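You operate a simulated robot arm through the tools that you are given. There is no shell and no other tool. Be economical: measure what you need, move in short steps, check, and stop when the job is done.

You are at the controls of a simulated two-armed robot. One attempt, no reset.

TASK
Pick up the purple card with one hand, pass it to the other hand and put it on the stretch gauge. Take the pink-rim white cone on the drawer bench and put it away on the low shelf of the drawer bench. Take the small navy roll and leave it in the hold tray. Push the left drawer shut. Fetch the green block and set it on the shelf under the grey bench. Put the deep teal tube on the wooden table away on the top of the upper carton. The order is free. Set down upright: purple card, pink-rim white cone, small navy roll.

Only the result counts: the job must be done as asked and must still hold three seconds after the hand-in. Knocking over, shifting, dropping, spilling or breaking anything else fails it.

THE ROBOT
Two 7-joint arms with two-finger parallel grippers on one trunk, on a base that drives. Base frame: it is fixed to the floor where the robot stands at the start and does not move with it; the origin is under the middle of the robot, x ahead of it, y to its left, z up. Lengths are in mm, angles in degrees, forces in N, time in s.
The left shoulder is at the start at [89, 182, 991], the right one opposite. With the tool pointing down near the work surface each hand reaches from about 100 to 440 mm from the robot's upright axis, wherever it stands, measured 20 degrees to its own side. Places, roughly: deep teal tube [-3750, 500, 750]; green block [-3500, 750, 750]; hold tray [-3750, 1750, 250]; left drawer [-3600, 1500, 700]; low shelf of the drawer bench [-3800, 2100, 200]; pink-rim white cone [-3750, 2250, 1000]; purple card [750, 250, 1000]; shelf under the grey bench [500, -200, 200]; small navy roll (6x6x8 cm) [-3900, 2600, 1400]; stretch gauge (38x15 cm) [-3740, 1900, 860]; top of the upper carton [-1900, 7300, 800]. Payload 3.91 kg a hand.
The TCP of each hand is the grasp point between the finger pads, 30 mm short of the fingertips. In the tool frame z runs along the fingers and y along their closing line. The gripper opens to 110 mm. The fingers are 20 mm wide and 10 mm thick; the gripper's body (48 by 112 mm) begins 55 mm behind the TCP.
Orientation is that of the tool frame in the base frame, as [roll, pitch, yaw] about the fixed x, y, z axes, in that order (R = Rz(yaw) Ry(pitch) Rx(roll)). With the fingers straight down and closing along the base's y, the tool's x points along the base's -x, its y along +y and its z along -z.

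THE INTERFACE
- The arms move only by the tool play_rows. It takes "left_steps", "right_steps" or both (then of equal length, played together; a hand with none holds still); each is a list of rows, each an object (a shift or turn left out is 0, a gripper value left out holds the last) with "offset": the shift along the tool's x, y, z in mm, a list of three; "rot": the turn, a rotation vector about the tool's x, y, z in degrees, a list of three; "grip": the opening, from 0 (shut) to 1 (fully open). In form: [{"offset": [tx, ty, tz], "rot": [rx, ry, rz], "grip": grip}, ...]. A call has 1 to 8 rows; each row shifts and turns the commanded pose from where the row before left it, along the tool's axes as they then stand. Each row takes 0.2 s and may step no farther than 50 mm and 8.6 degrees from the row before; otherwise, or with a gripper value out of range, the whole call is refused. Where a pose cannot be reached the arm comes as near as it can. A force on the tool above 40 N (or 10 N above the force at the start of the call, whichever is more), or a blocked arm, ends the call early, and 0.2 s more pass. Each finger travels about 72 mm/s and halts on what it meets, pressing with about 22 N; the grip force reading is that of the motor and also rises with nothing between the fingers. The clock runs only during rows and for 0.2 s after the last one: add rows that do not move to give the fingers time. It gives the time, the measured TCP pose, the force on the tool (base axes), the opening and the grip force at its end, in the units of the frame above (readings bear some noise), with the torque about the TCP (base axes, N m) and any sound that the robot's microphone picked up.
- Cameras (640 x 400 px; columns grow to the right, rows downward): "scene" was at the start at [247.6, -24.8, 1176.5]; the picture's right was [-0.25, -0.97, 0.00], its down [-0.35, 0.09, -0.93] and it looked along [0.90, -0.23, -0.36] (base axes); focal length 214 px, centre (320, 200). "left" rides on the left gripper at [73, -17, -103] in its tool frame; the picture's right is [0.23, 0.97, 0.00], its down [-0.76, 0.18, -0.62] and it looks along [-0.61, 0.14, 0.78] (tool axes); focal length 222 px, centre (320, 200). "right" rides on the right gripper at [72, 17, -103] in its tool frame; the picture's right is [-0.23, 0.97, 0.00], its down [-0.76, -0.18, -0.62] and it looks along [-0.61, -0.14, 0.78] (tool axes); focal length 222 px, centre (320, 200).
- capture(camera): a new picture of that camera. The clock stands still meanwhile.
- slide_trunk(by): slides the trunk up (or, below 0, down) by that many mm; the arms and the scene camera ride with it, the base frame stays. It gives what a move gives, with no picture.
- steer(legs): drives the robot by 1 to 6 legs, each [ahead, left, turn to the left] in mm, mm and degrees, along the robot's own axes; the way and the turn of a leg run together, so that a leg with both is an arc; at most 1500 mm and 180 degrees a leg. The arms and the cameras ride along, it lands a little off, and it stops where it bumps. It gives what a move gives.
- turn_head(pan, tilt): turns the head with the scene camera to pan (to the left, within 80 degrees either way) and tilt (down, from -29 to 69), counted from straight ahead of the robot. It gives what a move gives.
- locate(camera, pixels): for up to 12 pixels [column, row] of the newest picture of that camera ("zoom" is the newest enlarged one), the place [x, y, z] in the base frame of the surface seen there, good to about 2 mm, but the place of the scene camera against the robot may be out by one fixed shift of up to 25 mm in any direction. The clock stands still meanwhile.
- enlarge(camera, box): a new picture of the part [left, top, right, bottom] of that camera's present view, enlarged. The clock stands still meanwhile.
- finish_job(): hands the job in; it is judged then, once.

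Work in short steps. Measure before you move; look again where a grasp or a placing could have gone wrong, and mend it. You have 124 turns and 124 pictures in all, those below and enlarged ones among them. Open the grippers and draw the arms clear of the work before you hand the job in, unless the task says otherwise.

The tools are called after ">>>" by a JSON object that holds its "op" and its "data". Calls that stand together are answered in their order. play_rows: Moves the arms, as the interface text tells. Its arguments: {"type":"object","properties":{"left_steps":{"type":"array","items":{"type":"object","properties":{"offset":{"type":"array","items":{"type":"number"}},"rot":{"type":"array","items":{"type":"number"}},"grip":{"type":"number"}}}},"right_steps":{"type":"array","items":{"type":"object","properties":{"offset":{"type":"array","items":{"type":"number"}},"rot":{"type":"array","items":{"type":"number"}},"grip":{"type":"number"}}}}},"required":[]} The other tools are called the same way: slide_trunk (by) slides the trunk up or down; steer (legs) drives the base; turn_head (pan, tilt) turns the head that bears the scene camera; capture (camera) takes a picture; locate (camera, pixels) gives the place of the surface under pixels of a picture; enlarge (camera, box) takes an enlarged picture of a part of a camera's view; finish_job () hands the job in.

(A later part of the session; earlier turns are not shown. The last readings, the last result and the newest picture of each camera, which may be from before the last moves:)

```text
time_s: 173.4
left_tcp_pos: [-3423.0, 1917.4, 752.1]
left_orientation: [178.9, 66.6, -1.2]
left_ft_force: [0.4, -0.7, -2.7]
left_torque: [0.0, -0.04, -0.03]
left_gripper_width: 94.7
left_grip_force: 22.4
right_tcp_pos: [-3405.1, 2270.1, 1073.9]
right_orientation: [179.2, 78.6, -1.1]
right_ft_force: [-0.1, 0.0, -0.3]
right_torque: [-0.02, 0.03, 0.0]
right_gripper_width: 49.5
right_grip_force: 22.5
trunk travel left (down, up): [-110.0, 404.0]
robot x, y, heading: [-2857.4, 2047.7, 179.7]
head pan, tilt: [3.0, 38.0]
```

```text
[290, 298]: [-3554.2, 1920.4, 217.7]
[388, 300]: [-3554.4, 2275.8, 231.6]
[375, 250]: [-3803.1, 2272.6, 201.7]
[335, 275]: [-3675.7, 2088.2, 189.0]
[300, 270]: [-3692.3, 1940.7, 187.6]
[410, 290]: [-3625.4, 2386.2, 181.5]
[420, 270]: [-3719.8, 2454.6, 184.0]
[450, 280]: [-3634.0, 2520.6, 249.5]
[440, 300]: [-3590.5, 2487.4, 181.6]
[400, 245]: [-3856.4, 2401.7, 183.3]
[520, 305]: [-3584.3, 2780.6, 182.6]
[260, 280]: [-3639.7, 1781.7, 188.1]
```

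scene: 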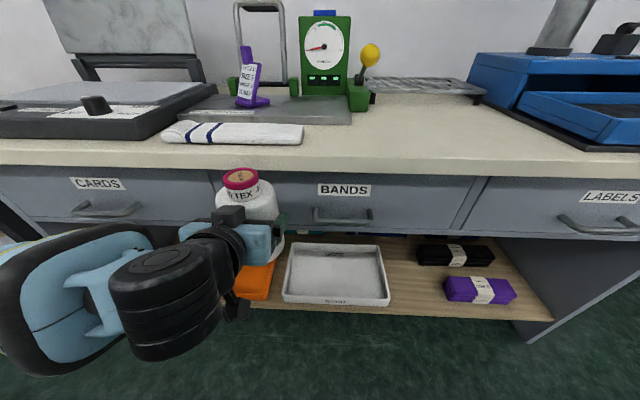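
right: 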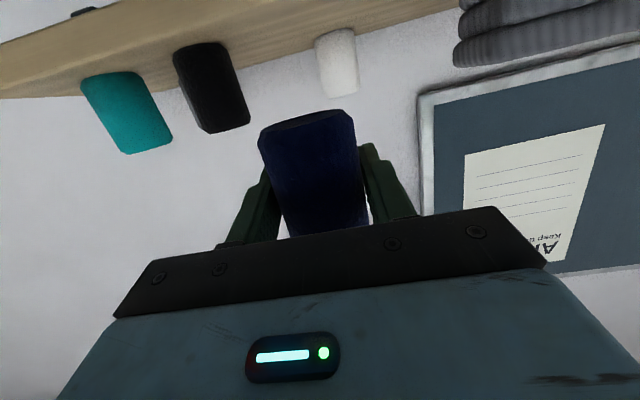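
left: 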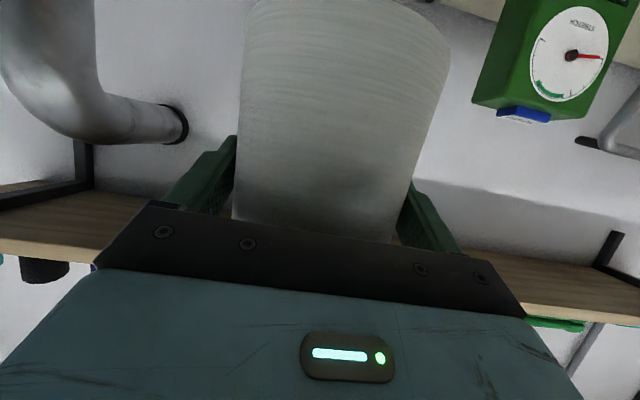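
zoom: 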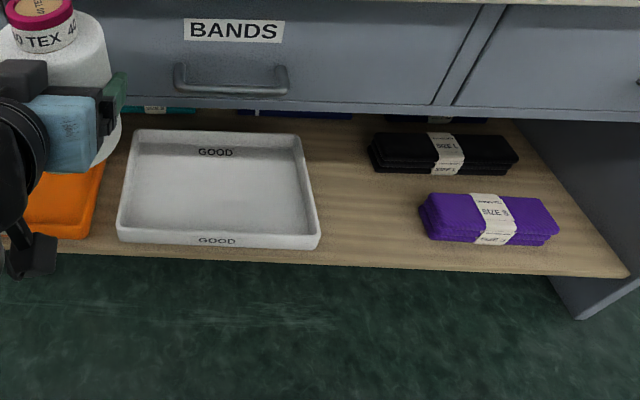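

The white tray is "GOOD"; the hold tray should be the orange one at left. Free shelf space for the cone is around [-3650,2375]. I lower the trunk, sink the left hand with the cone in front of the bench, and retract/raise the right.

>>> {"op": "slide_trunk", "data": {"by": -110}}

>>> {"op": "play_rows", "data": {"left_steps": [{"offset": [40.3, 0, 17.6]}, {"offset": [40.3, 0, 17.6]}, {"offset": [40.3, 0, 17.6]}, {"offset": [40.3, 0, 17.6]}, {"offset": [40.3, 0, 17.6]}, {"offset": [40.3, 0, 17.6]}, {"offset": [40.3, 0, 17.6]}, {"offset": [30, 0, 13]}], "right_steps": [{"offset": [7.9, 0, -39.2]}, {"offset": [7.9, 0, -39.2]}, {"offset": [7.9, 0, -39.2]}, {"offset": [-29.4, 0, -5.9]}, {"offset": [-29.4, 0, -5.9]}, {"offset": [-29.4, 0, -5.9]}, {}, {}]}}

>>> {"op": "steer", "data": {"legs": [[0, -455, 0]]}}

>>> {"op": "capture", "data": {"camera": "left"}}

>>> {"op": "capture", "data": {"camera": "scene"}}

```text
time_s: 174.8
left_tcp_pos: [-3421.9, 1917.8, 640.4]
left_orientation: [179.0, 66.6, -1.2]
left_ft_force: [-0.2, -0.1, -2.9]
left_torque: [0.03, -0.02, 0.0]
left_gripper_width: 94.5
left_grip_force: 22.1
right_tcp_pos: [-3405.3, 2270.0, 963.8]
right_orientation: [179.2, 78.6, -1.1]
right_ft_force: [0.8, 1.2, 0.2]
right_torque: [0.0, 0.0, 0.0]
right_gripper_width: 49.6
right_grip_force: 22.1
trunk travel left (down, up): [0.0, 514.0]
robot x, y, heading: [-2856.0, 2049.5, 179.9]
head pan, tilt: [3.0, 38.0]
```

```text
time_s: 176.6
left_tcp_pos: [-3417.2, 2015.1, 365.8]
left_orientation: [178.6, 66.3, -1.2]
left_ft_force: [0.4, 0.0, -3.9]
left_torque: [0.02, -0.03, -0.04]
left_gripper_width: 94.8
left_grip_force: 22.1
left hand out of reach, approached as far as the arm can: row 3, 4, 5, 6, 7, 8
right_tcp_pos: [-3286.9, 2270.3, 1053.8]
right_orientation: [179.2, 78.5, -1.0]
right_ft_force: [-0.6, 1.0, -0.3]
right_torque: [-0.03, 0.0, 0.01]
right_gripper_width: 49.2
right_grip_force: 21.6
trunk travel left (down, up): [0.0, 514.0]
robot x, y, heading: [-2857.1, 2050.2, 179.6]
head pan, tilt: [3.0, 38.0]
```

```text
time_s: 181.1
left_tcp_pos: [-3415.4, 2466.1, 366.6]
left_orientation: [178.5, 66.2, -0.9]
left_ft_force: [-0.3, -0.5, -2.7]
left_torque: [-0.01, -0.05, 0.0]
left_gripper_width: 94.6
left_grip_force: 21.2
right_tcp_pos: [-3286.1, 2722.4, 1054.1]
right_orientation: [179.2, 78.7, -0.5]
right_ft_force: [0.0, -0.5, -0.4]
right_torque: [0.01, -0.04, -0.01]
right_gripper_width: 49.6
right_grip_force: 21.9
trunk travel left (down, up): [0.0, 514.0]
robot x, y, heading: [-2857.3, 2501.5, -180.3]
head pan, tilt: [3.0, 38.0]
```

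```text
48 pictures are left
```

left: 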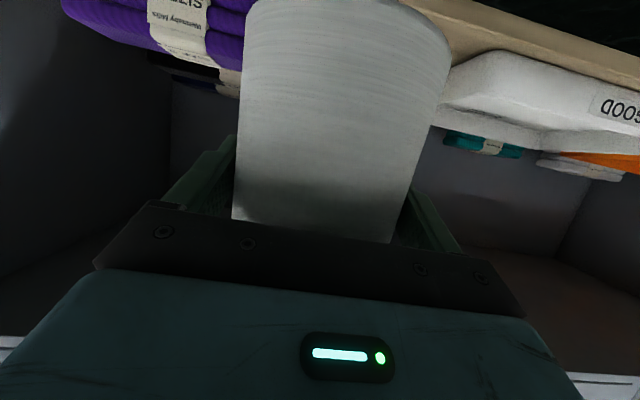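

```text
47 pictures are left
```

scene: 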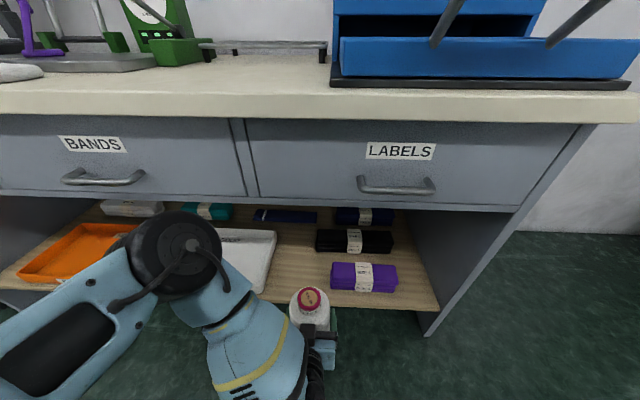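

The left arm hit a joint limit at z≈366. I test whether it goes lower when moved forward/outward (free space here).

>>> {"op": "play_rows", "data": {"left_steps": [{"offset": [-12, 0, 27.5]}, {"offset": [-12, 0, 27.5]}, {"offset": [36, 0, 16]}, {"offset": [36, 0, 16]}, {}]}}

>>> {"op": "play_rows", "data": {"left_steps": [{"offset": [0, 40, 0]}, {"offset": [0, 40, 0]}, {"offset": [36, 0, 16]}, {"offset": [36, 0, 16]}, {}]}}

```text
time_s: 182.3
left_tcp_pos: [-3478.5, 2499.9, 313.8]
left_orientation: [177.8, 65.6, -0.8]
left_ft_force: [0.8, 0.5, -2.3]
left_torque: [-0.02, 0.02, 0.03]
left_gripper_width: 94.6
left_grip_force: 21.8
left hand out of reach, approached as far as the arm can: row 3, 4
right_tcp_pos: [-3286.5, 2722.5, 1053.3]
right_orientation: [179.1, 78.6, -0.5]
right_ft_force: [0.1, -0.2, -1.0]
right_torque: [-0.01, 0.0, 0.01]
right_gripper_width: 49.4
right_grip_force: 21.8
trunk travel left (down, up): [0.0, 514.0]
robot x, y, heading: [-2856.7, 2504.0, -180.1]
head pan, tilt: [3.0, 38.0]
```

```text
time_s: 183.5
left_tcp_pos: [-3484.2, 2505.2, 306.2]
left_orientation: [177.7, 65.6, -0.9]
left_ft_force: [0.0, 0.4, -3.8]
left_torque: [0.02, -0.03, -0.01]
left_gripper_width: 94.4
left_grip_force: 22.0
left hand out of reach, approached as far as the arm can: row 1, 2, 3, 4
right_tcp_pos: [-3288.0, 2722.8, 1052.7]
right_orientation: [179.2, 78.5, -0.5]
right_ft_force: [1.1, 0.4, 0.1]
right_torque: [0.0, 0.02, -0.03]
right_gripper_width: 49.2
right_grip_force: 21.8
trunk travel left (down, up): [0.0, 514.0]
robot x, y, heading: [-2858.4, 2508.6, -180.1]
head pan, tilt: [3.0, 38.0]
```

Moving forward allows lower heights (z 306 now; 276 needed). I shift the base left 130 and forward 120 so the cone is over the shelf, then check.

>>> {"op": "steer", "data": {"legs": [[0, 132, 0], [110, 0, 0]]}}

>>> {"op": "capture", "data": {"camera": "scene"}}

>>> {"op": "capture", "data": {"camera": "left"}}

```text
time_s: 186.1
left_tcp_pos: [-3591.8, 2374.1, 305.6]
left_orientation: [177.8, 65.5, -0.8]
left_ft_force: [0.5, -0.7, -2.7]
left_torque: [0.01, -0.01, 0.04]
left_gripper_width: 94.5
left_grip_force: 21.9
right_tcp_pos: [-3394.0, 2589.5, 1053.3]
right_orientation: [179.3, 78.6, -0.7]
right_ft_force: [-1.3, -0.4, -0.6]
right_torque: [0.01, -0.04, -0.04]
right_gripper_width: 49.4
right_grip_force: 22.1
trunk travel left (down, up): [0.0, 514.0]
robot x, y, heading: [-2960.7, 2375.1, -180.1]
head pan, tilt: [3.0, 38.0]
```

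```text
46 pictures are left
```

scene: 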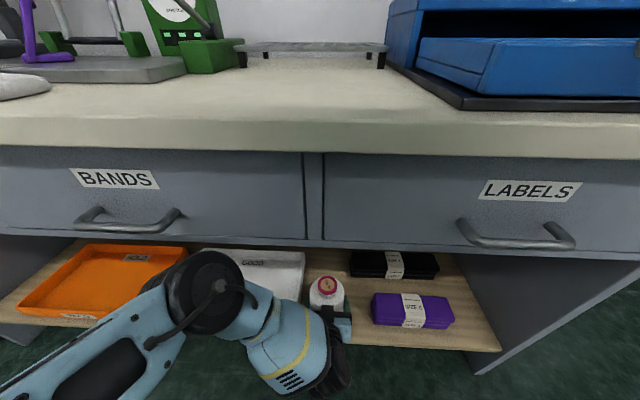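

```text
45 pictures are left
```

left: 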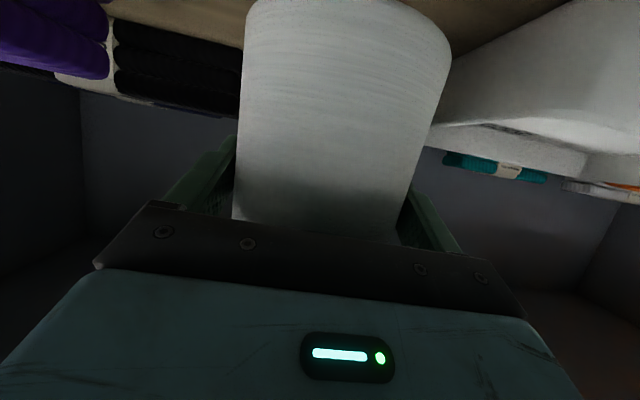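

I measure the shelf height and neighbours with the left camera.

>>> {"op": "locate", "data": {"camera": "left", "pixels": [[470, 20], [460, 60], [480, 90], [190, 20], [150, 15], [230, 80], [100, 20], [240, 15]]}}

```text
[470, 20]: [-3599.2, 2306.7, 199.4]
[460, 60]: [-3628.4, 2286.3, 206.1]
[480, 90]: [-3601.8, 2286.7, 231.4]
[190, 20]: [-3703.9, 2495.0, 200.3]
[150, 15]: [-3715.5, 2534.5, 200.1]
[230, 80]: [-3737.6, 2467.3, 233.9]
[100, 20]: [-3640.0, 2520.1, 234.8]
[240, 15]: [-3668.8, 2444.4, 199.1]
```

Shelf at z=200. I go forward 55 and down 26, then ease down.

>>> {"op": "play_rows", "data": {"left_steps": [{"offset": [-11.4, 0, 25]}, {"offset": [-11.4, 0, 25]}, {"offset": [11.8, 0, 5.4]}, {"offset": [11.8, 0, 5.4]}, {}]}}

```text
time_s: 187.3
left_tcp_pos: [-3648.3, 2375.0, 285.5]
left_orientation: [177.4, 65.3, -0.7]
left_ft_force: [0.3, 0.1, -2.4]
left_torque: [0.03, -0.02, 0.0]
left_gripper_width: 94.5
left_grip_force: 21.8
left hand out of reach, approached as far as the arm can: row 4
right_tcp_pos: [-3394.6, 2590.2, 1053.9]
right_orientation: [179.2, 78.6, -0.5]
right_ft_force: [0.4, -0.6, -1.0]
right_torque: [-0.01, -0.02, 0.03]
right_gripper_width: 49.4
right_grip_force: 22.4
trunk travel left (down, up): [0.0, 514.0]
robot x, y, heading: [-2964.0, 2376.8, -179.9]
head pan, tilt: [3.0, 38.0]
```

Still ~9 mm to go; a bit more forward and down.

>>> {"op": "play_rows", "data": {"left_steps": [{"offset": [-8.3, 0, 18.2]}, {"offset": [3.6, 0, 1.7]}, {"offset": [3.6, 0, 1.7]}, {"offset": [3.6, 0, 1.7]}, {}]}}

```text
time_s: 188.5
left_tcp_pos: [-3668.8, 2379.6, 277.3]
left_orientation: [177.4, 65.4, -0.8]
left_ft_force: [0.7, -1.1, 5.2]
left_torque: [0.02, 0.27, 0.06]
left_gripper_width: 94.4
left_grip_force: 21.9
left hand out of reach, approached as far as the arm can: row 4
right_tcp_pos: [-3393.5, 2590.1, 1053.9]
right_orientation: [179.2, 78.6, -0.7]
right_ft_force: [0.3, 0.4, -1.4]
right_torque: [0.02, 0.01, 0.01]
right_gripper_width: 49.0
right_grip_force: 21.8
trunk travel left (down, up): [0.0, 514.0]
robot x, y, heading: [-2967.3, 2373.2, -179.9]
head pan, tilt: [3.0, 38.0]
```

Contact (~8 N). I open and withdraw straight back by driving the base.

>>> {"op": "play_rows", "data": {"left_steps": [{"grip": 1}, {}, {}]}}

>>> {"op": "steer", "data": {"legs": [[-190, 0, 0]]}}

>>> {"op": "capture", "data": {"camera": "scene"}}

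```text
time_s: 189.3
left_tcp_pos: [-3669.0, 2380.5, 275.6]
left_orientation: [177.3, 65.3, -0.8]
left_ft_force: [0.6, 0.6, 0.0]
left_torque: [-0.04, 0.05, 0.0]
left_gripper_width: 109.9
left_grip_force: 0.1
right_tcp_pos: [-3393.7, 2591.0, 1052.9]
right_orientation: [179.1, 78.5, -0.7]
right_ft_force: [-0.4, -0.4, -1.1]
right_torque: [0.02, 0.01, -0.03]
right_gripper_width: 49.2
right_grip_force: 22.2
trunk travel left (down, up): [0.0, 514.0]
robot x, y, heading: [-2965.1, 2373.9, -179.9]
head pan, tilt: [3.0, 38.0]
```

```text
time_s: 190.9
left_tcp_pos: [-3473.9, 2381.6, 276.4]
left_orientation: [177.4, 65.3, -1.0]
left_ft_force: [0.5, 0.5, -0.2]
left_torque: [0.0, -0.01, -0.02]
left_gripper_width: 109.9
left_grip_force: 0.1
right_tcp_pos: [-3197.8, 2591.2, 1053.4]
right_orientation: [179.2, 78.6, -0.9]
right_ft_force: [0.5, 0.2, 0.4]
right_torque: [-0.02, 0.04, 0.01]
right_gripper_width: 49.2
right_grip_force: 22.4
trunk travel left (down, up): [0.0, 514.0]
robot x, y, heading: [-2769.6, 2371.5, 179.7]
head pan, tilt: [3.0, 38.0]
```

```text
44 pictures are left
```

scene: 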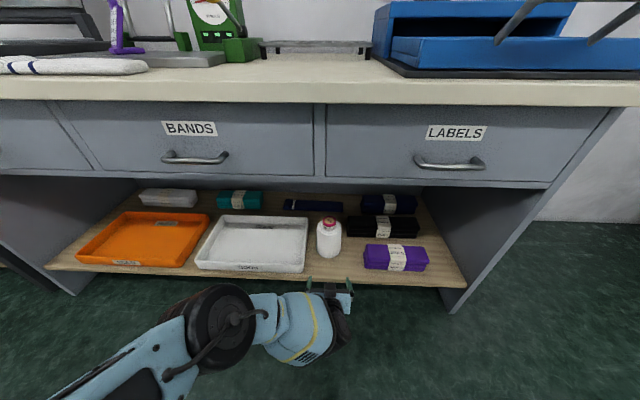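

The cone stands on the low shelf. Now the orange tray at (145,238): read its label and locate it.

>>> {"op": "enlarge", "data": {"camera": "scene", "box": [60, 190, 260, 290]}}

>>> {"op": "locate", "data": {"camera": "scene", "pixels": [[80, 258], [185, 264], [205, 218], [125, 215], [145, 240], [120, 240], [160, 225], [180, 245], [328, 250], [143, 226], [60, 265]]}}

```text
3.20 times, centred on (160, 240) of scene
```

zoom: 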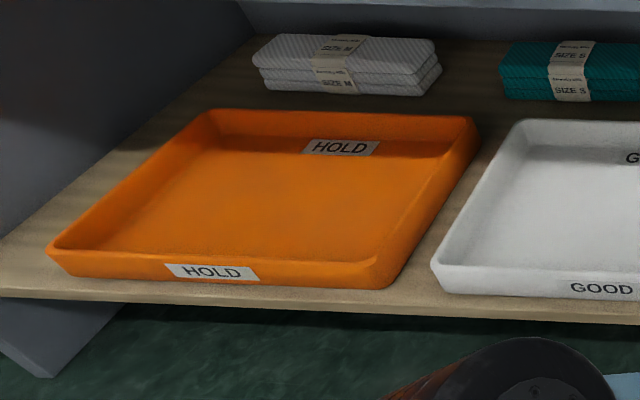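

```text
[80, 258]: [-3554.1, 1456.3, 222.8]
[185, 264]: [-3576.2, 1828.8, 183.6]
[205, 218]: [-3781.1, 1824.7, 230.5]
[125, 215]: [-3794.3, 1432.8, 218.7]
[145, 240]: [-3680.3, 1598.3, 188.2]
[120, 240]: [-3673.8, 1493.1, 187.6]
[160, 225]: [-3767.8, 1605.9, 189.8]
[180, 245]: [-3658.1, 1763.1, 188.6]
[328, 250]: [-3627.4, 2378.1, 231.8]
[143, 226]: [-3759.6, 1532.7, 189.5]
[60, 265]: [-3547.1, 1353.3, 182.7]
```

HOLD tray confirmed: x -3554…-3795, y 1456…1830, floor z≈205. I raise the left hand out of the way and bring the right hand with the roll down, pitching it ~13° more downward.

>>> {"op": "play_rows", "data": {"left_steps": [{"offset": [-43.7, 10, -19.9]}, {"offset": [-43.7, 10, -19.9]}, {"offset": [-43.7, 10, -19.9]}, {"offset": [-43.7, 10, -19.9]}, {"offset": [-43.7, 12, -19.9]}, {"offset": [-43.7, 12, -19.9]}, {"offset": [-43.7, 12, -19.9]}, {"offset": [-43.7, 12, -19.9]}], "right_steps": [{"rot": [0, 6.8, 0]}, {"rot": [0, 6.8, 0]}, {"offset": [43.5, 0, 20.3]}, {"offset": [43.5, 0, 20.3]}, {"offset": [43.5, 0, 20.3]}, {"offset": [43.5, 0, 20.3]}, {"offset": [43.5, 0, 20.3]}, {"offset": [43.5, 0, 20.3]}]}}

>>> {"op": "play_rows", "data": {"left_steps": [{"offset": [-43.7, 12, -19.9]}, {"offset": [-43.7, 12, -19.9]}, {"offset": [-43.7, 12, -19.9]}, {"offset": [-43.7, 12, -19.9]}, {"offset": [-43.7, 12, -19.9]}, {}, {}, {}], "right_steps": [{"offset": [25, 0, 40]}, {"offset": [25, 0, 40]}, {"offset": [25, 0, 40]}, {"offset": [25, 0, 40]}, {"offset": [43.5, 0, 20.3]}, {"offset": [43.5, 0, 20.3]}, {"offset": [43.5, 0, 20.3]}, {"offset": [43.5, 0, 20.3]}]}}

>>> {"op": "capture", "data": {"camera": "right"}}

```text
time_s: 192.7
left_tcp_pos: [-3473.8, 2301.8, 661.5]
left_orientation: [177.3, 65.4, -1.1]
left_ft_force: [-0.6, -0.8, 0.6]
left_torque: [0.04, 0.01, -0.02]
left_gripper_width: 110.0
left_grip_force: 0.1
right_tcp_pos: [-3257.9, 2571.7, 852.6]
right_orientation: [179.6, 64.9, -0.3]
right_ft_force: [0.0, -0.7, -0.1]
right_torque: [0.02, -0.03, -0.03]
right_gripper_width: 49.1
right_grip_force: 21.6
right hand out of reach, approached as far as the arm can: row 6, 7, 8
trunk travel left (down, up): [0.0, 514.0]
robot x, y, heading: [-2765.7, 2373.6, 179.9]
head pan, tilt: [3.0, 38.0]
```

```text
time_s: 193.6
left_tcp_pos: [-3469.4, 2266.2, 807.2]
left_orientation: [177.3, 62.7, -1.1]
left_ft_force: [-4.8, 0.7, -7.9]
left_torque: [0.65, -0.45, -0.33]
left_gripper_width: 109.8
left_grip_force: 0.1
right_tcp_pos: [-3349.5, 2566.3, 724.2]
right_orientation: [179.6, 65.1, -0.3]
right_ft_force: [0.7, -1.0, 0.8]
right_torque: [0.01, -0.02, 0.0]
right_gripper_width: 49.2
right_grip_force: 22.3
right hand out of reach, approached as far as the arm can: row 1
trunk travel left (down, up): [0.0, 514.0]
robot x, y, heading: [-2768.4, 2376.3, 179.6]
head pan, tilt: [3.0, 38.0]
stopped in row 4 (left hand): the force on the tool passed its limit at 65 N (the readings are from after the stop); the commanded pose is now the measured one
```

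```text
42 pictures are left
```

right: 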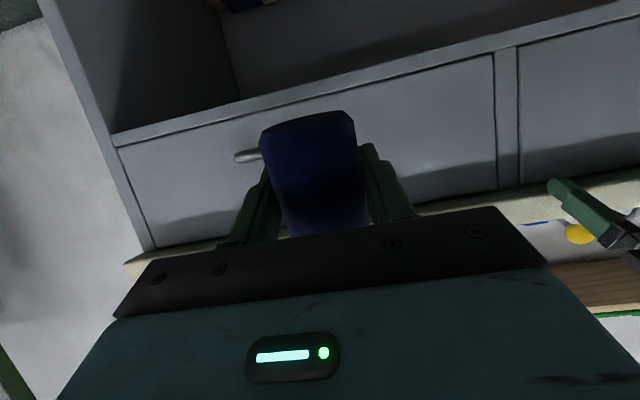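

The left fingertips touched the bench edge from below while rising. I lower it slightly, back it out by ~90 mm, then check the bench.

>>> {"op": "play_rows", "data": {"left_steps": [{"offset": [13, 0, 7]}, {"offset": [20, 0, -40]}, {"offset": [20, 0, -40]}, {}]}}

>>> {"op": "capture", "data": {"camera": "scene"}}

```text
time_s: 194.6
left_tcp_pos: [-3381.5, 2265.5, 795.4]
left_orientation: [177.5, 62.8, -1.1]
left_ft_force: [-0.4, 1.1, -0.1]
left_torque: [-0.02, -0.04, -0.03]
left_gripper_width: 110.0
left_grip_force: 0.0
right_tcp_pos: [-3350.4, 2565.6, 722.7]
right_orientation: [179.7, 65.0, -0.4]
right_ft_force: [0.0, -0.1, -0.2]
right_torque: [-0.01, 0.01, -0.03]
right_gripper_width: 49.3
right_grip_force: 22.4
trunk travel left (down, up): [0.0, 514.0]
robot x, y, heading: [-2770.1, 2376.3, 179.9]
head pan, tilt: [3.0, 38.0]
```

```text
41 pictures are left
```

scene: 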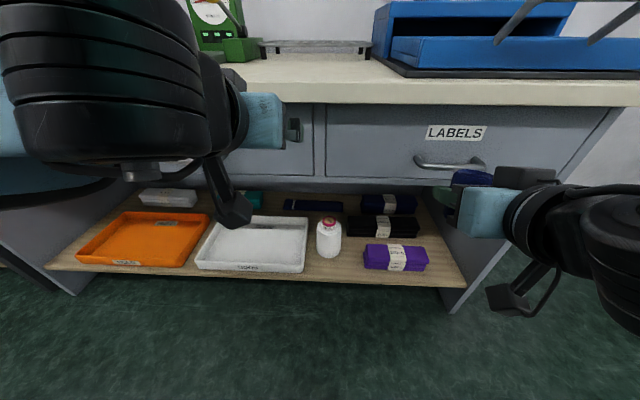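

The bench looks unmoved. I raise the left further and continue the right hand downward.

>>> {"op": "play_rows", "data": {"left_steps": [{"offset": [-42, 15, -21]}, {"offset": [-42, 15, -21]}, {"offset": [-42, 15, -21]}, {"offset": [-42, 15, -21]}, {"offset": [-42, 15, -21]}, {}, {}, {}], "right_steps": [{"offset": [43.5, 0, 20.3]}, {"offset": [43.5, 0, 20.3]}, {"offset": [43.5, 0, 20.3]}, {"offset": [43.5, 0, 20.3]}, {"offset": [43.5, 0, 20.3]}, {"offset": [43.5, 0, 20.3]}, {"offset": [43.5, 0, 20.3]}, {"offset": [43.5, 0, 20.3]}]}}

>>> {"op": "play_rows", "data": {"right_steps": [{"offset": [-12, 0, 27.5]}, {"offset": [-12, 0, 27.5]}, {"offset": [-12, 0, 27.5]}, {"offset": [36, 0, 16]}, {"offset": [36, 0, 16]}, {}]}}

```text
time_s: 196.4
left_tcp_pos: [-3382.0, 2196.6, 1029.9]
left_orientation: [177.5, 62.8, -1.2]
left_ft_force: [-0.1, 0.5, 0.0]
left_torque: [-0.04, 0.0, 0.03]
left_gripper_width: 110.1
left_grip_force: 0.1
right_tcp_pos: [-3351.3, 2567.8, 341.3]
right_orientation: [179.5, 65.0, -0.5]
right_ft_force: [0.0, -0.2, 0.1]
right_torque: [0.0, -0.01, 0.01]
right_gripper_width: 49.2
right_grip_force: 21.5
trunk travel left (down, up): [0.0, 514.0]
robot x, y, heading: [-2770.5, 2373.0, 179.7]
head pan, tilt: [3.0, 38.0]
```

```text
time_s: 197.8
left_tcp_pos: [-3381.7, 2196.0, 1031.0]
left_orientation: [177.4, 62.8, -1.1]
left_ft_force: [0.4, 0.6, -0.6]
left_torque: [-0.02, 0.01, -0.01]
left_gripper_width: 109.9
left_grip_force: 0.0
right_tcp_pos: [-3426.9, 2599.3, 296.2]
right_orientation: [179.5, 64.9, -0.4]
right_ft_force: [1.1, 0.0, -0.4]
right_torque: [-0.01, 0.02, 0.0]
right_gripper_width: 49.1
right_grip_force: 22.0
right hand out of reach, approached as far as the arm can: row 4, 5
trunk travel left (down, up): [0.0, 514.0]
robot x, y, heading: [-2774.6, 2375.6, 179.7]
head pan, tilt: [3.0, 38.0]
```

Now test lower with less forward reach: back 60, down 50.

>>> {"op": "play_rows", "data": {"right_steps": [{"offset": [17, 12, -36]}, {"offset": [8, 12, -18]}, {"offset": [22, 0, 10]}, {"offset": [22, 0, 10]}, {}]}}

```text
time_s: 199.0
left_tcp_pos: [-3382.4, 2195.9, 1031.1]
left_orientation: [177.4, 62.7, -1.1]
left_ft_force: [0.5, -0.1, 0.3]
left_torque: [0.0, 0.01, 0.01]
left_gripper_width: 110.2
left_grip_force: 0.1
right_tcp_pos: [-3364.7, 2602.8, 281.3]
right_orientation: [179.4, 65.0, -0.3]
right_ft_force: [-0.7, 0.4, 0.7]
right_torque: [-0.02, -0.01, 0.02]
right_gripper_width: 49.3
right_grip_force: 21.6
right hand out of reach, approached as far as the arm can: row 2, 3, 4
trunk travel left (down, up): [0.0, 514.0]
robot x, y, heading: [-2770.2, 2374.3, 179.6]
head pan, tilt: [3.0, 38.0]
```

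Closer in seems lower. Back 80 and down 30 more.

>>> {"op": "play_rows", "data": {"right_steps": [{"offset": [17, 5, -36]}, {"offset": [17, 5, -36]}, {"offset": [14, 0, 6.3]}, {"offset": [14, 0, 6.3]}, {}]}}

```text
time_s: 200.2
left_tcp_pos: [-3381.3, 2196.0, 1031.2]
left_orientation: [177.5, 62.9, -1.1]
left_ft_force: [0.2, -0.3, 0.2]
left_torque: [0.02, 0.03, 0.01]
left_gripper_width: 110.2
left_grip_force: 0.1
right_tcp_pos: [-3290.9, 2615.4, 278.7]
right_orientation: [179.5, 64.9, -0.4]
right_ft_force: [-0.8, 0.2, -0.6]
right_torque: [0.01, 0.0, -0.01]
right_gripper_width: 49.4
right_grip_force: 21.7
right hand out of reach, approached as far as the arm can: row 1, 2, 3, 4
trunk travel left (down, up): [0.0, 514.0]
robot x, y, heading: [-2768.2, 2372.9, 179.9]
head pan, tilt: [3.0, 38.0]
```

Height bottoms out at ~279. I pitch the hand 10° more downward, which should let it go lower.

>>> {"op": "play_rows", "data": {"right_steps": [{"offset": [-8, 0, 18], "rot": [0, 5, 0]}, {"offset": [-8, 0, 18], "rot": [0, 5, 0]}, {"offset": [16, 0, 11]}, {"offset": [16, 0, 11]}, {"offset": [16, 0, 11]}, {}]}}

```text
time_s: 201.6
left_tcp_pos: [-3382.4, 2197.1, 1029.0]
left_orientation: [177.4, 62.8, -1.0]
left_ft_force: [-0.7, 0.2, -0.4]
left_torque: [0.0, -0.01, 0.03]
left_gripper_width: 109.9
left_grip_force: 0.0
right_tcp_pos: [-3331.0, 2625.9, 236.4]
right_orientation: [179.6, 54.9, -0.3]
right_ft_force: [-0.6, 0.2, -0.4]
right_torque: [0.02, 0.03, 0.02]
right_gripper_width: 49.4
right_grip_force: 22.4
right hand out of reach, approached as far as the arm can: row 4, 5
trunk travel left (down, up): [0.0, 514.0]
robot x, y, heading: [-2771.8, 2372.5, 179.7]
head pan, tilt: [3.0, 38.0]
```

At 55° it reaches z=236, enough. I raise to z≈335, slide left to y≈1387, then go forward so the roll is above the tray.

>>> {"op": "play_rows", "data": {"right_steps": [{"offset": [-27.5, 0, -19]}, {"offset": [-27.5, 0, -19]}, {"offset": [-27.5, 0, -19]}]}}

>>> {"op": "steer", "data": {"legs": [[0, 985, 0], [230, 0, 0]]}}

>>> {"op": "turn_head", "data": {"pan": -15, "tilt": 38}}

>>> {"op": "capture", "data": {"camera": "scene"}}

>>> {"op": "capture", "data": {"camera": "right"}}

```text
time_s: 202.4
left_tcp_pos: [-3382.6, 2196.5, 1029.5]
left_orientation: [177.4, 62.9, -1.3]
left_ft_force: [0.2, 0.0, -0.2]
left_torque: [0.03, -0.02, -0.02]
left_gripper_width: 110.1
left_grip_force: 0.0
right_tcp_pos: [-3330.7, 2625.4, 336.7]
right_orientation: [179.7, 54.9, -0.1]
right_ft_force: [0.7, 0.1, 0.6]
right_torque: [-0.04, 0.01, 0.0]
right_gripper_width: 49.5
right_grip_force: 21.9
trunk travel left (down, up): [0.0, 514.0]
robot x, y, heading: [-2772.9, 2377.5, 179.7]
head pan, tilt: [3.0, 38.0]
```

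```text
time_s: 212.7
left_tcp_pos: [-3615.0, 1209.9, 1029.8]
left_orientation: [177.4, 62.8, -1.2]
left_ft_force: [0.1, -0.1, -0.5]
left_torque: [0.01, 0.01, 0.02]
left_gripper_width: 110.2
left_grip_force: 0.1
right_tcp_pos: [-3562.3, 1639.6, 336.0]
right_orientation: [179.7, 54.8, -0.4]
right_ft_force: [-0.8, -0.4, -0.5]
right_torque: [-0.01, -0.02, 0.01]
right_gripper_width: 49.2
right_grip_force: 21.9
trunk travel left (down, up): [0.0, 514.0]
robot x, y, heading: [-2999.8, 1386.1, 179.7]
head pan, tilt: [3.0, 38.0]
```

```text
time_s: 213.6
left_tcp_pos: [-3615.0, 1210.4, 1029.7]
left_orientation: [177.3, 62.7, -1.4]
left_ft_force: [0.5, -0.4, 0.2]
left_torque: [0.0, 0.01, -0.02]
left_gripper_width: 110.0
left_grip_force: 0.0
right_tcp_pos: [-3561.7, 1639.4, 335.5]
right_orientation: [179.7, 55.0, -0.4]
right_ft_force: [-0.7, 0.0, -0.2]
right_torque: [0.03, 0.01, 0.03]
right_gripper_width: 49.6
right_grip_force: 22.6
trunk travel left (down, up): [0.0, 514.0]
robot x, y, heading: [-2998.5, 1391.6, 179.6]
head pan, tilt: [-15.0, 38.0]
```

```text
40 pictures are left
```

scene: 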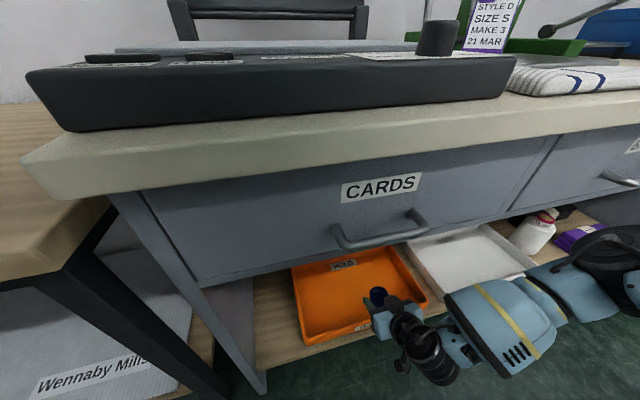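

```text
39 pictures are left
```

right: 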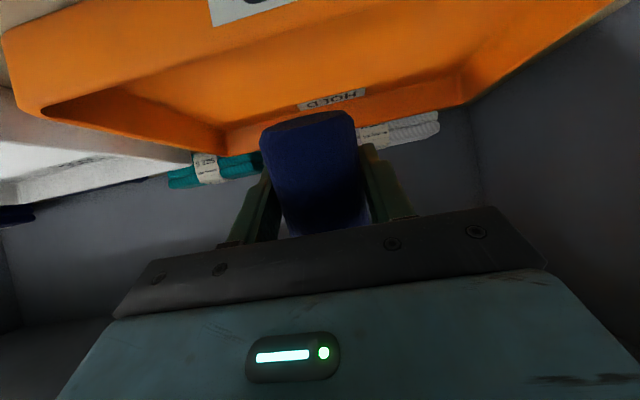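

Well aligned above the tray's front. I drive 90 forward and lower to z≈268.

>>> {"op": "steer", "data": {"legs": [[92, 0, 0]]}}

>>> {"op": "play_rows", "data": {"right_steps": [{"offset": [20, 0, 14]}, {"offset": [20, 0, 14]}, {"offset": [15, 0, 10.5]}, {}]}}

>>> {"op": "capture", "data": {"camera": "right"}}

>>> {"op": "locate", "data": {"camera": "right", "pixels": [[200, 80], [240, 50], [430, 60], [320, 30], [320, 115]]}}

```text
time_s: 214.8
left_tcp_pos: [-3701.4, 1212.9, 1031.4]
left_orientation: [177.6, 62.9, -1.3]
left_ft_force: [0.1, -1.0, 0.1]
left_torque: [0.03, 0.0, 0.02]
left_gripper_width: 110.1
left_grip_force: 0.1
right_tcp_pos: [-3638.8, 1644.4, 328.7]
right_orientation: [-180.0, 53.9, -0.5]
right_ft_force: [0.4, -0.9, -0.2]
right_torque: [0.0, -0.03, -0.03]
right_gripper_width: 49.5
right_grip_force: 21.9
trunk travel left (down, up): [0.0, 514.0]
robot x, y, heading: [-3086.8, 1386.0, 179.5]
head pan, tilt: [-15.0, 38.0]
stopped in leg 1: the robot was blocked; the commanded pose is now the measured one
```

```text
time_s: 215.8
left_tcp_pos: [-3694.6, 1220.5, 1036.6]
left_orientation: [177.1, 63.3, -2.3]
left_ft_force: [-0.3, -0.3, -0.4]
left_torque: [-0.01, 0.0, -0.01]
left_gripper_width: 110.1
left_grip_force: 0.1
right_tcp_pos: [-3632.9, 1661.4, 265.4]
right_orientation: [-179.5, 54.1, -1.6]
right_ft_force: [0.6, -0.1, 0.2]
right_torque: [-0.04, -0.01, -0.03]
right_gripper_width: 49.2
right_grip_force: 22.0
trunk travel left (down, up): [0.0, 514.0]
robot x, y, heading: [-3088.3, 1388.4, 178.9]
head pan, tilt: [-15.0, 38.0]
```

```text
38 pictures are left
```

right: 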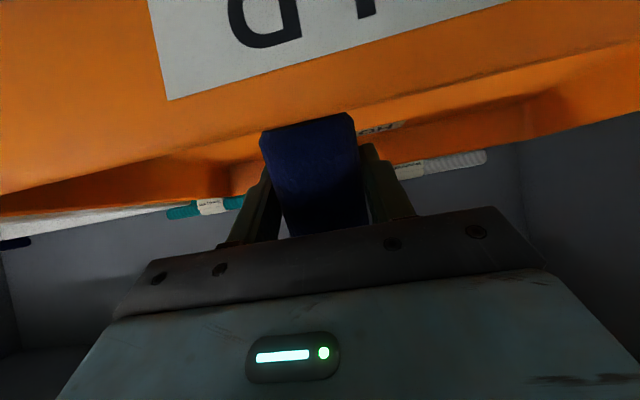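

```text
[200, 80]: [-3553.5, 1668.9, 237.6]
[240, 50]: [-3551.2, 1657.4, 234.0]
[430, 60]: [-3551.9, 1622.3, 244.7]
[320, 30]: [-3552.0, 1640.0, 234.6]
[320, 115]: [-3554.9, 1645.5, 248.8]
```

The base was blocked slightly early. I look at what touches before going on.

>>> {"op": "capture", "data": {"camera": "scene"}}

>>> {"op": "turn_head", "data": {"pan": -60, "tilt": 55}}

>>> {"op": "capture", "data": {"camera": "scene"}}

```text
37 pictures are left
```

scene: 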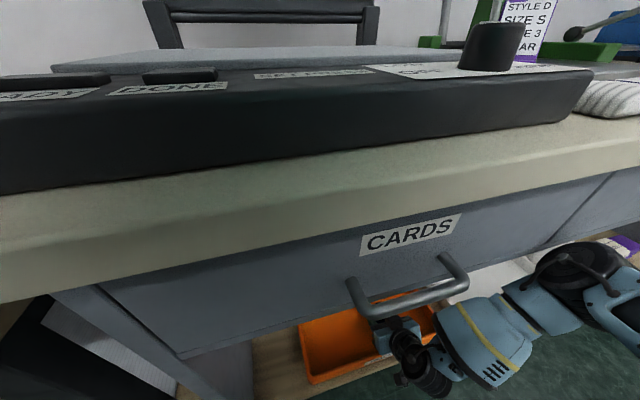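

```text
time_s: 216.9
left_tcp_pos: [-3695.3, 1221.0, 1036.4]
left_orientation: [177.0, 63.2, -2.2]
left_ft_force: [0.5, -0.3, 0.5]
left_torque: [-0.03, -0.01, 0.0]
left_gripper_width: 110.0
left_grip_force: 0.0
right_tcp_pos: [-3631.7, 1660.0, 265.3]
right_orientation: [-179.5, 54.0, -1.7]
right_ft_force: [-0.7, 0.5, 0.1]
right_torque: [0.02, 0.0, -0.02]
right_gripper_width: 49.2
right_grip_force: 22.0
trunk travel left (down, up): [0.0, 514.0]
robot x, y, heading: [-3087.9, 1386.3, 179.0]
head pan, tilt: [-60.0, 55.0]
```

```text
36 pictures are left
```

scene: 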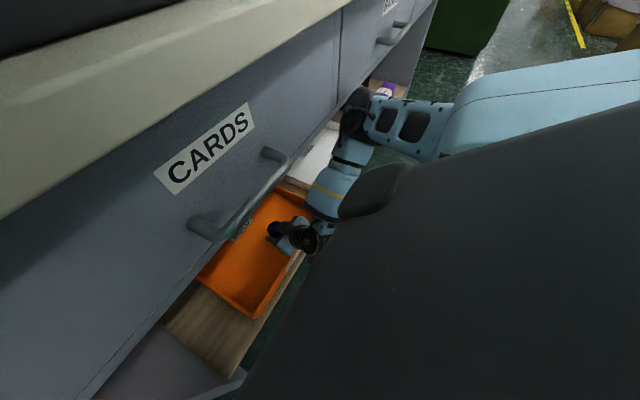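

The right elbow near (360,110) looks close to the bench front. I locate it.

>>> {"op": "locate", "data": {"camera": "scene", "pixels": [[350, 110], [358, 95], [343, 125], [335, 115], [345, 150], [370, 90], [320, 100], [320, 195], [270, 150], [375, 195]]}}

>>> {"op": "enlarge", "data": {"camera": "scene", "box": [220, 60, 460, 260]}}

```text
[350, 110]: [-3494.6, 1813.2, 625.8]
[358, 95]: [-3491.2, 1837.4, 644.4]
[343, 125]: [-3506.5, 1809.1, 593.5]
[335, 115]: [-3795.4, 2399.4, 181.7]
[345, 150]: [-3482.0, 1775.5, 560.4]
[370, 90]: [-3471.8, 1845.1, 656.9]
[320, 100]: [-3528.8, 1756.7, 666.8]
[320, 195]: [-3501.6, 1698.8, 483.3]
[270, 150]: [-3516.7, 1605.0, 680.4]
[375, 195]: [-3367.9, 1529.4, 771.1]
```

```text
2.00 times, centred on (340, 160) of scene
```

zoom: 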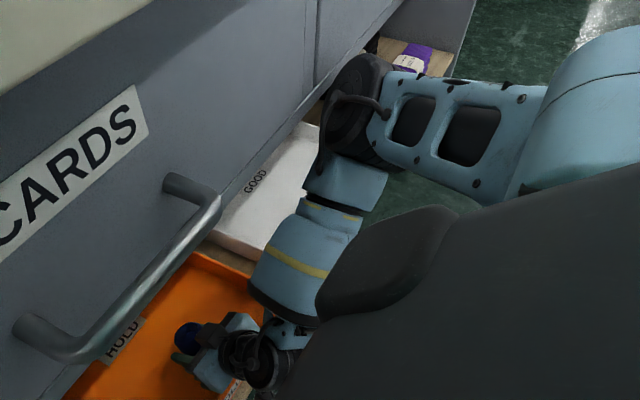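

The elbow touches the drawer rail (x≈-3500). I back the base 22 mm to relieve it and then lower the roll gently.

>>> {"op": "steer", "data": {"legs": [[-22, 0, 0.7]]}}

>>> {"op": "play_rows", "data": {"right_steps": [{"offset": [4.1, 0, 2.9]}, {"offset": [2.5, 0, 1.7]}, {}]}}

>>> {"op": "play_rows", "data": {"right_steps": [{"offset": [2.5, 0, 1.7]}, {"offset": [2.5, 0, 1.7]}, {}]}}

```text
time_s: 217.7
left_tcp_pos: [-3678.8, 1201.3, 1029.9]
left_orientation: [177.6, 62.8, -0.6]
left_ft_force: [-0.9, -0.6, -1.1]
left_torque: [-0.01, -0.02, -0.02]
left_gripper_width: 110.1
left_grip_force: 0.0
right_tcp_pos: [-3623.6, 1633.6, 264.1]
right_orientation: [179.8, 53.8, 0.4]
right_ft_force: [-1.0, -0.3, -1.0]
right_torque: [0.02, -0.07, -0.06]
right_gripper_width: 49.5
right_grip_force: 22.1
trunk travel left (down, up): [0.0, 514.0]
robot x, y, heading: [-3068.2, 1384.7, -179.9]
head pan, tilt: [-60.0, 55.0]
```

```text
time_s: 218.5
left_tcp_pos: [-3675.5, 1206.7, 1031.8]
left_orientation: [177.4, 63.0, -0.9]
left_ft_force: [-0.4, 0.4, -1.1]
left_torque: [-0.01, 0.04, -0.04]
left_gripper_width: 110.1
left_grip_force: 0.1
right_tcp_pos: [-3620.7, 1637.4, 255.0]
right_orientation: [179.9, 53.9, 0.0]
right_ft_force: [0.7, 0.4, -0.9]
right_torque: [-0.03, -0.01, 0.01]
right_gripper_width: 49.1
right_grip_force: 22.2
trunk travel left (down, up): [0.0, 514.0]
robot x, y, heading: [-3067.8, 1385.7, -180.0]
head pan, tilt: [-60.0, 55.0]
```

```text
time_s: 219.3
left_tcp_pos: [-3674.4, 1208.8, 1033.2]
left_orientation: [177.1, 63.1, -1.2]
left_ft_force: [-0.1, 0.0, 0.2]
left_torque: [-0.01, 0.01, 0.02]
left_gripper_width: 110.0
left_grip_force: 0.1
right_tcp_pos: [-3618.9, 1641.6, 250.5]
right_orientation: [179.9, 54.3, -0.4]
right_ft_force: [0.5, -2.5, 11.5]
right_torque: [-0.06, 0.09, 0.01]
right_gripper_width: 49.4
right_grip_force: 22.0
trunk travel left (down, up): [0.0, 514.0]
robot x, y, heading: [-3066.7, 1388.6, 180.3]
head pan, tilt: [-60.0, 55.0]
```

Contact at 11 N. I press ~4 mm more so the roll swivels flat in the pads, then look.

>>> {"op": "play_rows", "data": {"right_steps": [{"offset": [1.7, 0, 1.2]}, {"offset": [1.7, 0, 1.2]}, {}]}}

>>> {"op": "capture", "data": {"camera": "right"}}

```text
time_s: 220.1
left_tcp_pos: [-3673.9, 1211.8, 1035.4]
left_orientation: [176.9, 63.2, -1.4]
left_ft_force: [0.2, 0.7, 0.2]
left_torque: [-0.01, -0.01, -0.01]
left_gripper_width: 110.0
left_grip_force: 0.1
right_tcp_pos: [-3619.5, 1643.9, 249.5]
right_orientation: [179.8, 54.5, -0.6]
right_ft_force: [-2.2, -9.9, 26.1]
right_torque: [-0.37, 0.19, 0.08]
right_gripper_width: 49.9
right_grip_force: 21.9
trunk travel left (down, up): [0.0, 514.0]
robot x, y, heading: [-3066.0, 1388.1, 179.8]
head pan, tilt: [-60.0, 55.0]
```

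```text
34 pictures are left
```

right: 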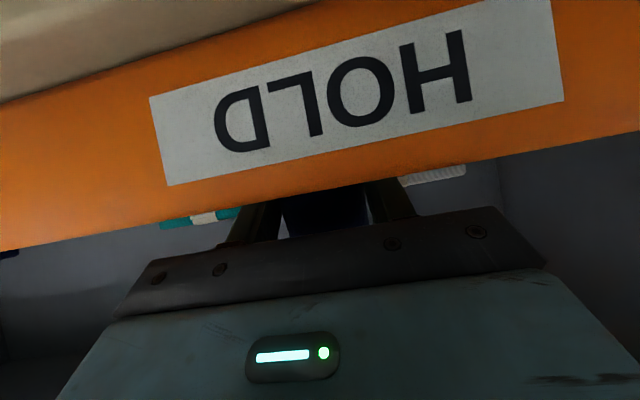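

I ease up 2 mm, release, wait, and withdraw backwards along the fingers.

>>> {"op": "play_rows", "data": {"right_steps": [{"offset": [-1.6, 0, -1.2]}, {"grip": 0.55}, {}, {"grip": 0.68}, {}, {}]}}

>>> {"op": "play_rows", "data": {"right_steps": [{"offset": [0, 0, -20]}, {"offset": [0, 0, -30]}, {"offset": [0, 0, -40]}, {"offset": [0, 0, -40]}, {}]}}

>>> {"op": "capture", "data": {"camera": "right"}}

```text
time_s: 221.5
left_tcp_pos: [-3674.3, 1207.4, 1034.9]
left_orientation: [177.2, 63.0, -1.1]
left_ft_force: [0.3, 0.4, -0.3]
left_torque: [0.03, 0.02, 0.02]
left_gripper_width: 109.9
left_grip_force: 0.1
right_tcp_pos: [-3617.6, 1642.1, 248.5]
right_orientation: [-179.9, 54.1, -0.3]
right_ft_force: [-0.4, -0.1, -0.7]
right_torque: [0.01, 0.0, 0.02]
right_gripper_width: 74.8
right_grip_force: 0.1
trunk travel left (down, up): [0.0, 514.0]
robot x, y, heading: [-3071.0, 1389.5, 180.0]
head pan, tilt: [-60.0, 55.0]
```

```text
time_s: 222.7
left_tcp_pos: [-3680.3, 1202.6, 1031.0]
left_orientation: [177.5, 62.8, -0.6]
left_ft_force: [-0.7, -0.1, -0.1]
left_torque: [0.01, 0.01, 0.0]
left_gripper_width: 110.2
left_grip_force: 0.0
right_tcp_pos: [-3517.8, 1636.3, 324.8]
right_orientation: [180.0, 54.0, 0.4]
right_ft_force: [0.7, 0.2, -0.1]
right_torque: [0.01, 0.01, 0.0]
right_gripper_width: 74.8
right_grip_force: 0.0
trunk travel left (down, up): [0.0, 514.0]
robot x, y, heading: [-3068.7, 1383.9, -180.0]
head pan, tilt: [-60.0, 55.0]
```

```text
33 pictures are left
```

right: 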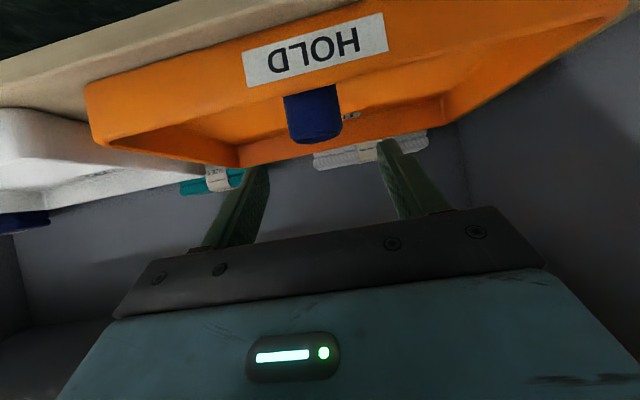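

The roll stands in the HOLD tray. I back out, raise trunk and right hand, then move left to the wooden table (y≈645) and look.

>>> {"op": "steer", "data": {"legs": [[-200, 0, 0]]}}

>>> {"op": "slide_trunk", "data": {"by": 250}}

>>> {"op": "play_rows", "data": {"right_steps": [{"offset": [-38, 0, -26]}, {"offset": [-38, 0, -26]}, {"offset": [-38, 0, -26]}, {"offset": [-38, 0, -26]}, {"offset": [-38, 0, -26]}, {"offset": [-38, 0, -26]}, {"offset": [-38, 0, -26]}, {"offset": [-38, 0, -26]}]}}

>>> {"op": "steer", "data": {"legs": [[100, 0, 0], [0, 745, 0]]}}

>>> {"op": "turn_head", "data": {"pan": 0, "tilt": 40}}

>>> {"op": "capture", "data": {"camera": "scene"}}

```text
time_s: 224.3
left_tcp_pos: [-3480.3, 1203.5, 1030.5]
left_orientation: [177.5, 62.8, -0.5]
left_ft_force: [-0.2, 0.0, 0.3]
left_torque: [0.02, -0.01, 0.03]
left_gripper_width: 109.8
left_grip_force: 0.1
right_tcp_pos: [-3318.8, 1635.8, 323.8]
right_orientation: [179.9, 53.9, 0.3]
right_ft_force: [-0.9, 0.6, 0.5]
right_torque: [-0.03, -0.02, -0.03]
right_gripper_width: 74.7
right_grip_force: 0.0
trunk travel left (down, up): [0.0, 514.0]
robot x, y, heading: [-2869.0, 1390.4, -179.5]
head pan, tilt: [-60.0, 55.0]
```

```text
time_s: 226.9
left_tcp_pos: [-3480.3, 1203.2, 1279.4]
left_orientation: [177.5, 62.7, -0.6]
left_ft_force: [-0.8, 0.3, 0.2]
left_torque: [0.0, 0.0, 0.0]
left_gripper_width: 110.0
left_grip_force: 0.0
right_tcp_pos: [-3319.9, 1636.8, 572.8]
right_orientation: [179.9, 53.8, 0.4]
right_ft_force: [-0.4, -0.4, 0.8]
right_torque: [-0.04, -0.01, -0.01]
right_gripper_width: 75.0
right_grip_force: 0.1
trunk travel left (down, up): [-250.0, 264.0]
robot x, y, heading: [-2866.2, 1387.4, -179.8]
head pan, tilt: [-60.0, 55.0]
```

```text
time_s: 228.7
left_tcp_pos: [-3479.2, 1202.1, 1280.2]
left_orientation: [177.6, 62.8, -0.4]
left_ft_force: [-0.1, -0.3, 0.3]
left_torque: [-0.02, -0.01, 0.0]
left_gripper_width: 110.1
left_grip_force: 0.1
right_tcp_pos: [-3370.5, 1634.4, 931.5]
right_orientation: [179.9, 53.9, 0.5]
right_ft_force: [-0.2, 0.0, 0.3]
right_torque: [0.03, 0.01, 0.0]
right_gripper_width: 74.8
right_grip_force: 0.1
right hand out of reach, approached as far as the arm can: row 4, 5, 6, 7
trunk travel left (down, up): [-250.0, 264.0]
robot x, y, heading: [-2867.2, 1390.0, -179.8]
head pan, tilt: [-60.0, 55.0]
```

```text
time_s: 236.3
left_tcp_pos: [-3575.2, 466.9, 1279.5]
left_orientation: [177.5, 62.9, -0.3]
left_ft_force: [-0.1, -0.5, -0.3]
left_torque: [-0.01, -0.02, -0.04]
left_gripper_width: 110.2
left_grip_force: 0.1
right_tcp_pos: [-3469.0, 899.7, 931.0]
right_orientation: [179.9, 54.0, 0.7]
right_ft_force: [1.0, 0.0, 0.2]
right_torque: [-0.01, 0.01, 0.01]
right_gripper_width: 75.0
right_grip_force: 0.1
trunk travel left (down, up): [-250.0, 264.0]
robot x, y, heading: [-2966.8, 654.2, -179.6]
head pan, tilt: [-60.0, 55.0]
```

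```text
time_s: 237.6
left_tcp_pos: [-3574.6, 466.8, 1279.3]
left_orientation: [177.5, 62.8, -0.2]
left_ft_force: [0.1, -1.0, -0.8]
left_torque: [0.02, -0.02, -0.01]
left_gripper_width: 109.8
left_grip_force: 0.0
right_tcp_pos: [-3469.1, 899.3, 930.0]
right_orientation: [179.9, 53.9, 0.7]
right_ft_force: [-0.2, -0.3, 0.2]
right_torque: [0.01, 0.0, 0.03]
right_gripper_width: 74.9
right_grip_force: 0.0
trunk travel left (down, up): [-250.0, 264.0]
robot x, y, heading: [-2965.1, 656.8, -179.6]
head pan, tilt: [0.0, 40.0]
```

```text
32 pictures are left
```

scene: 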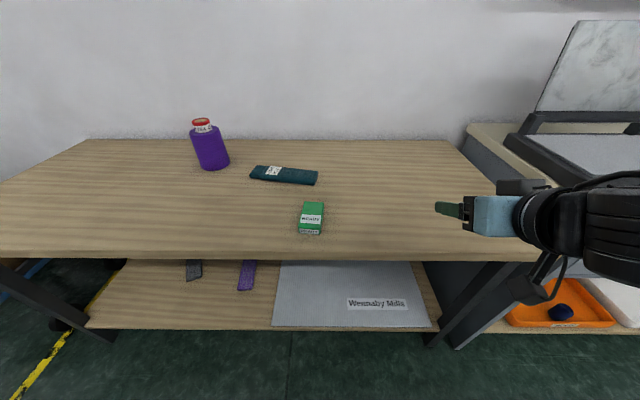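

I zoom on the roll in the tray (560,312) and on the tube and block, and locate them.

>>> {"op": "enlarge", "data": {"camera": "scene", "box": [500, 270, 620, 345]}}

>>> {"op": "locate", "data": {"camera": "zoom", "pixels": [[320, 190], [320, 230], [300, 200], [350, 200], [320, 300]]}}

>>> {"op": "enlarge", "data": {"camera": "scene", "box": [230, 150, 350, 245]}}

>>> {"op": "locate", "data": {"camera": "scene", "pixels": [[252, 173], [285, 172], [316, 178], [285, 180], [270, 177], [303, 204], [322, 204], [300, 225], [321, 225], [312, 212], [310, 232], [340, 235]]}}

```text
5.33 times, centred on (560, 308) of scene
```

zoom: 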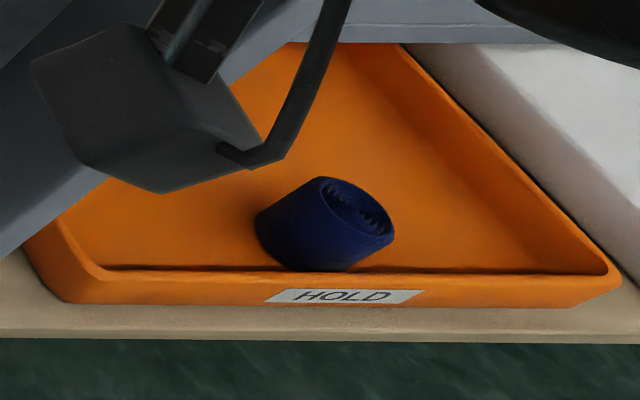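

```text
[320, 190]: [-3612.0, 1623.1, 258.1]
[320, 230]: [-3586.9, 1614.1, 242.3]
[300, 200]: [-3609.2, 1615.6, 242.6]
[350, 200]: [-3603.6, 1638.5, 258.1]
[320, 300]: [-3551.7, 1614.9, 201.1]
```

```text
4.21 times, centred on (290, 198) of scene
```

zoom: 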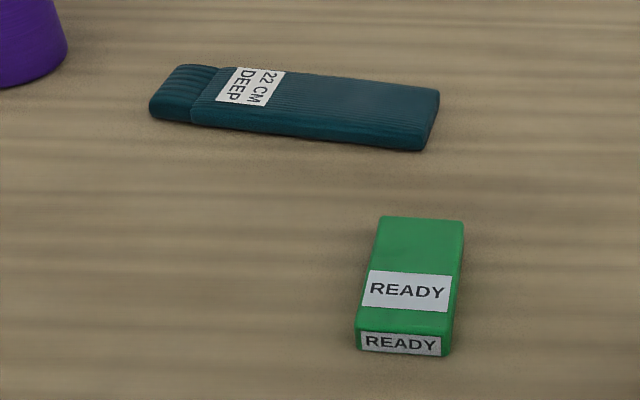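

```text
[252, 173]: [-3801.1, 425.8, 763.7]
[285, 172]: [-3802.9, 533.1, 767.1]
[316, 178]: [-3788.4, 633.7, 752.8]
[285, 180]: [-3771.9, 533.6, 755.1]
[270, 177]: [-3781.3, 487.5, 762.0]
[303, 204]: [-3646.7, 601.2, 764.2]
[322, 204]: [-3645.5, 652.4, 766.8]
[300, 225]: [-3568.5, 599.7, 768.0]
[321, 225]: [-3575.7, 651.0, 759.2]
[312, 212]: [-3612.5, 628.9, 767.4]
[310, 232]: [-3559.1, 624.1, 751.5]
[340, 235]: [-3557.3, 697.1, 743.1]
```

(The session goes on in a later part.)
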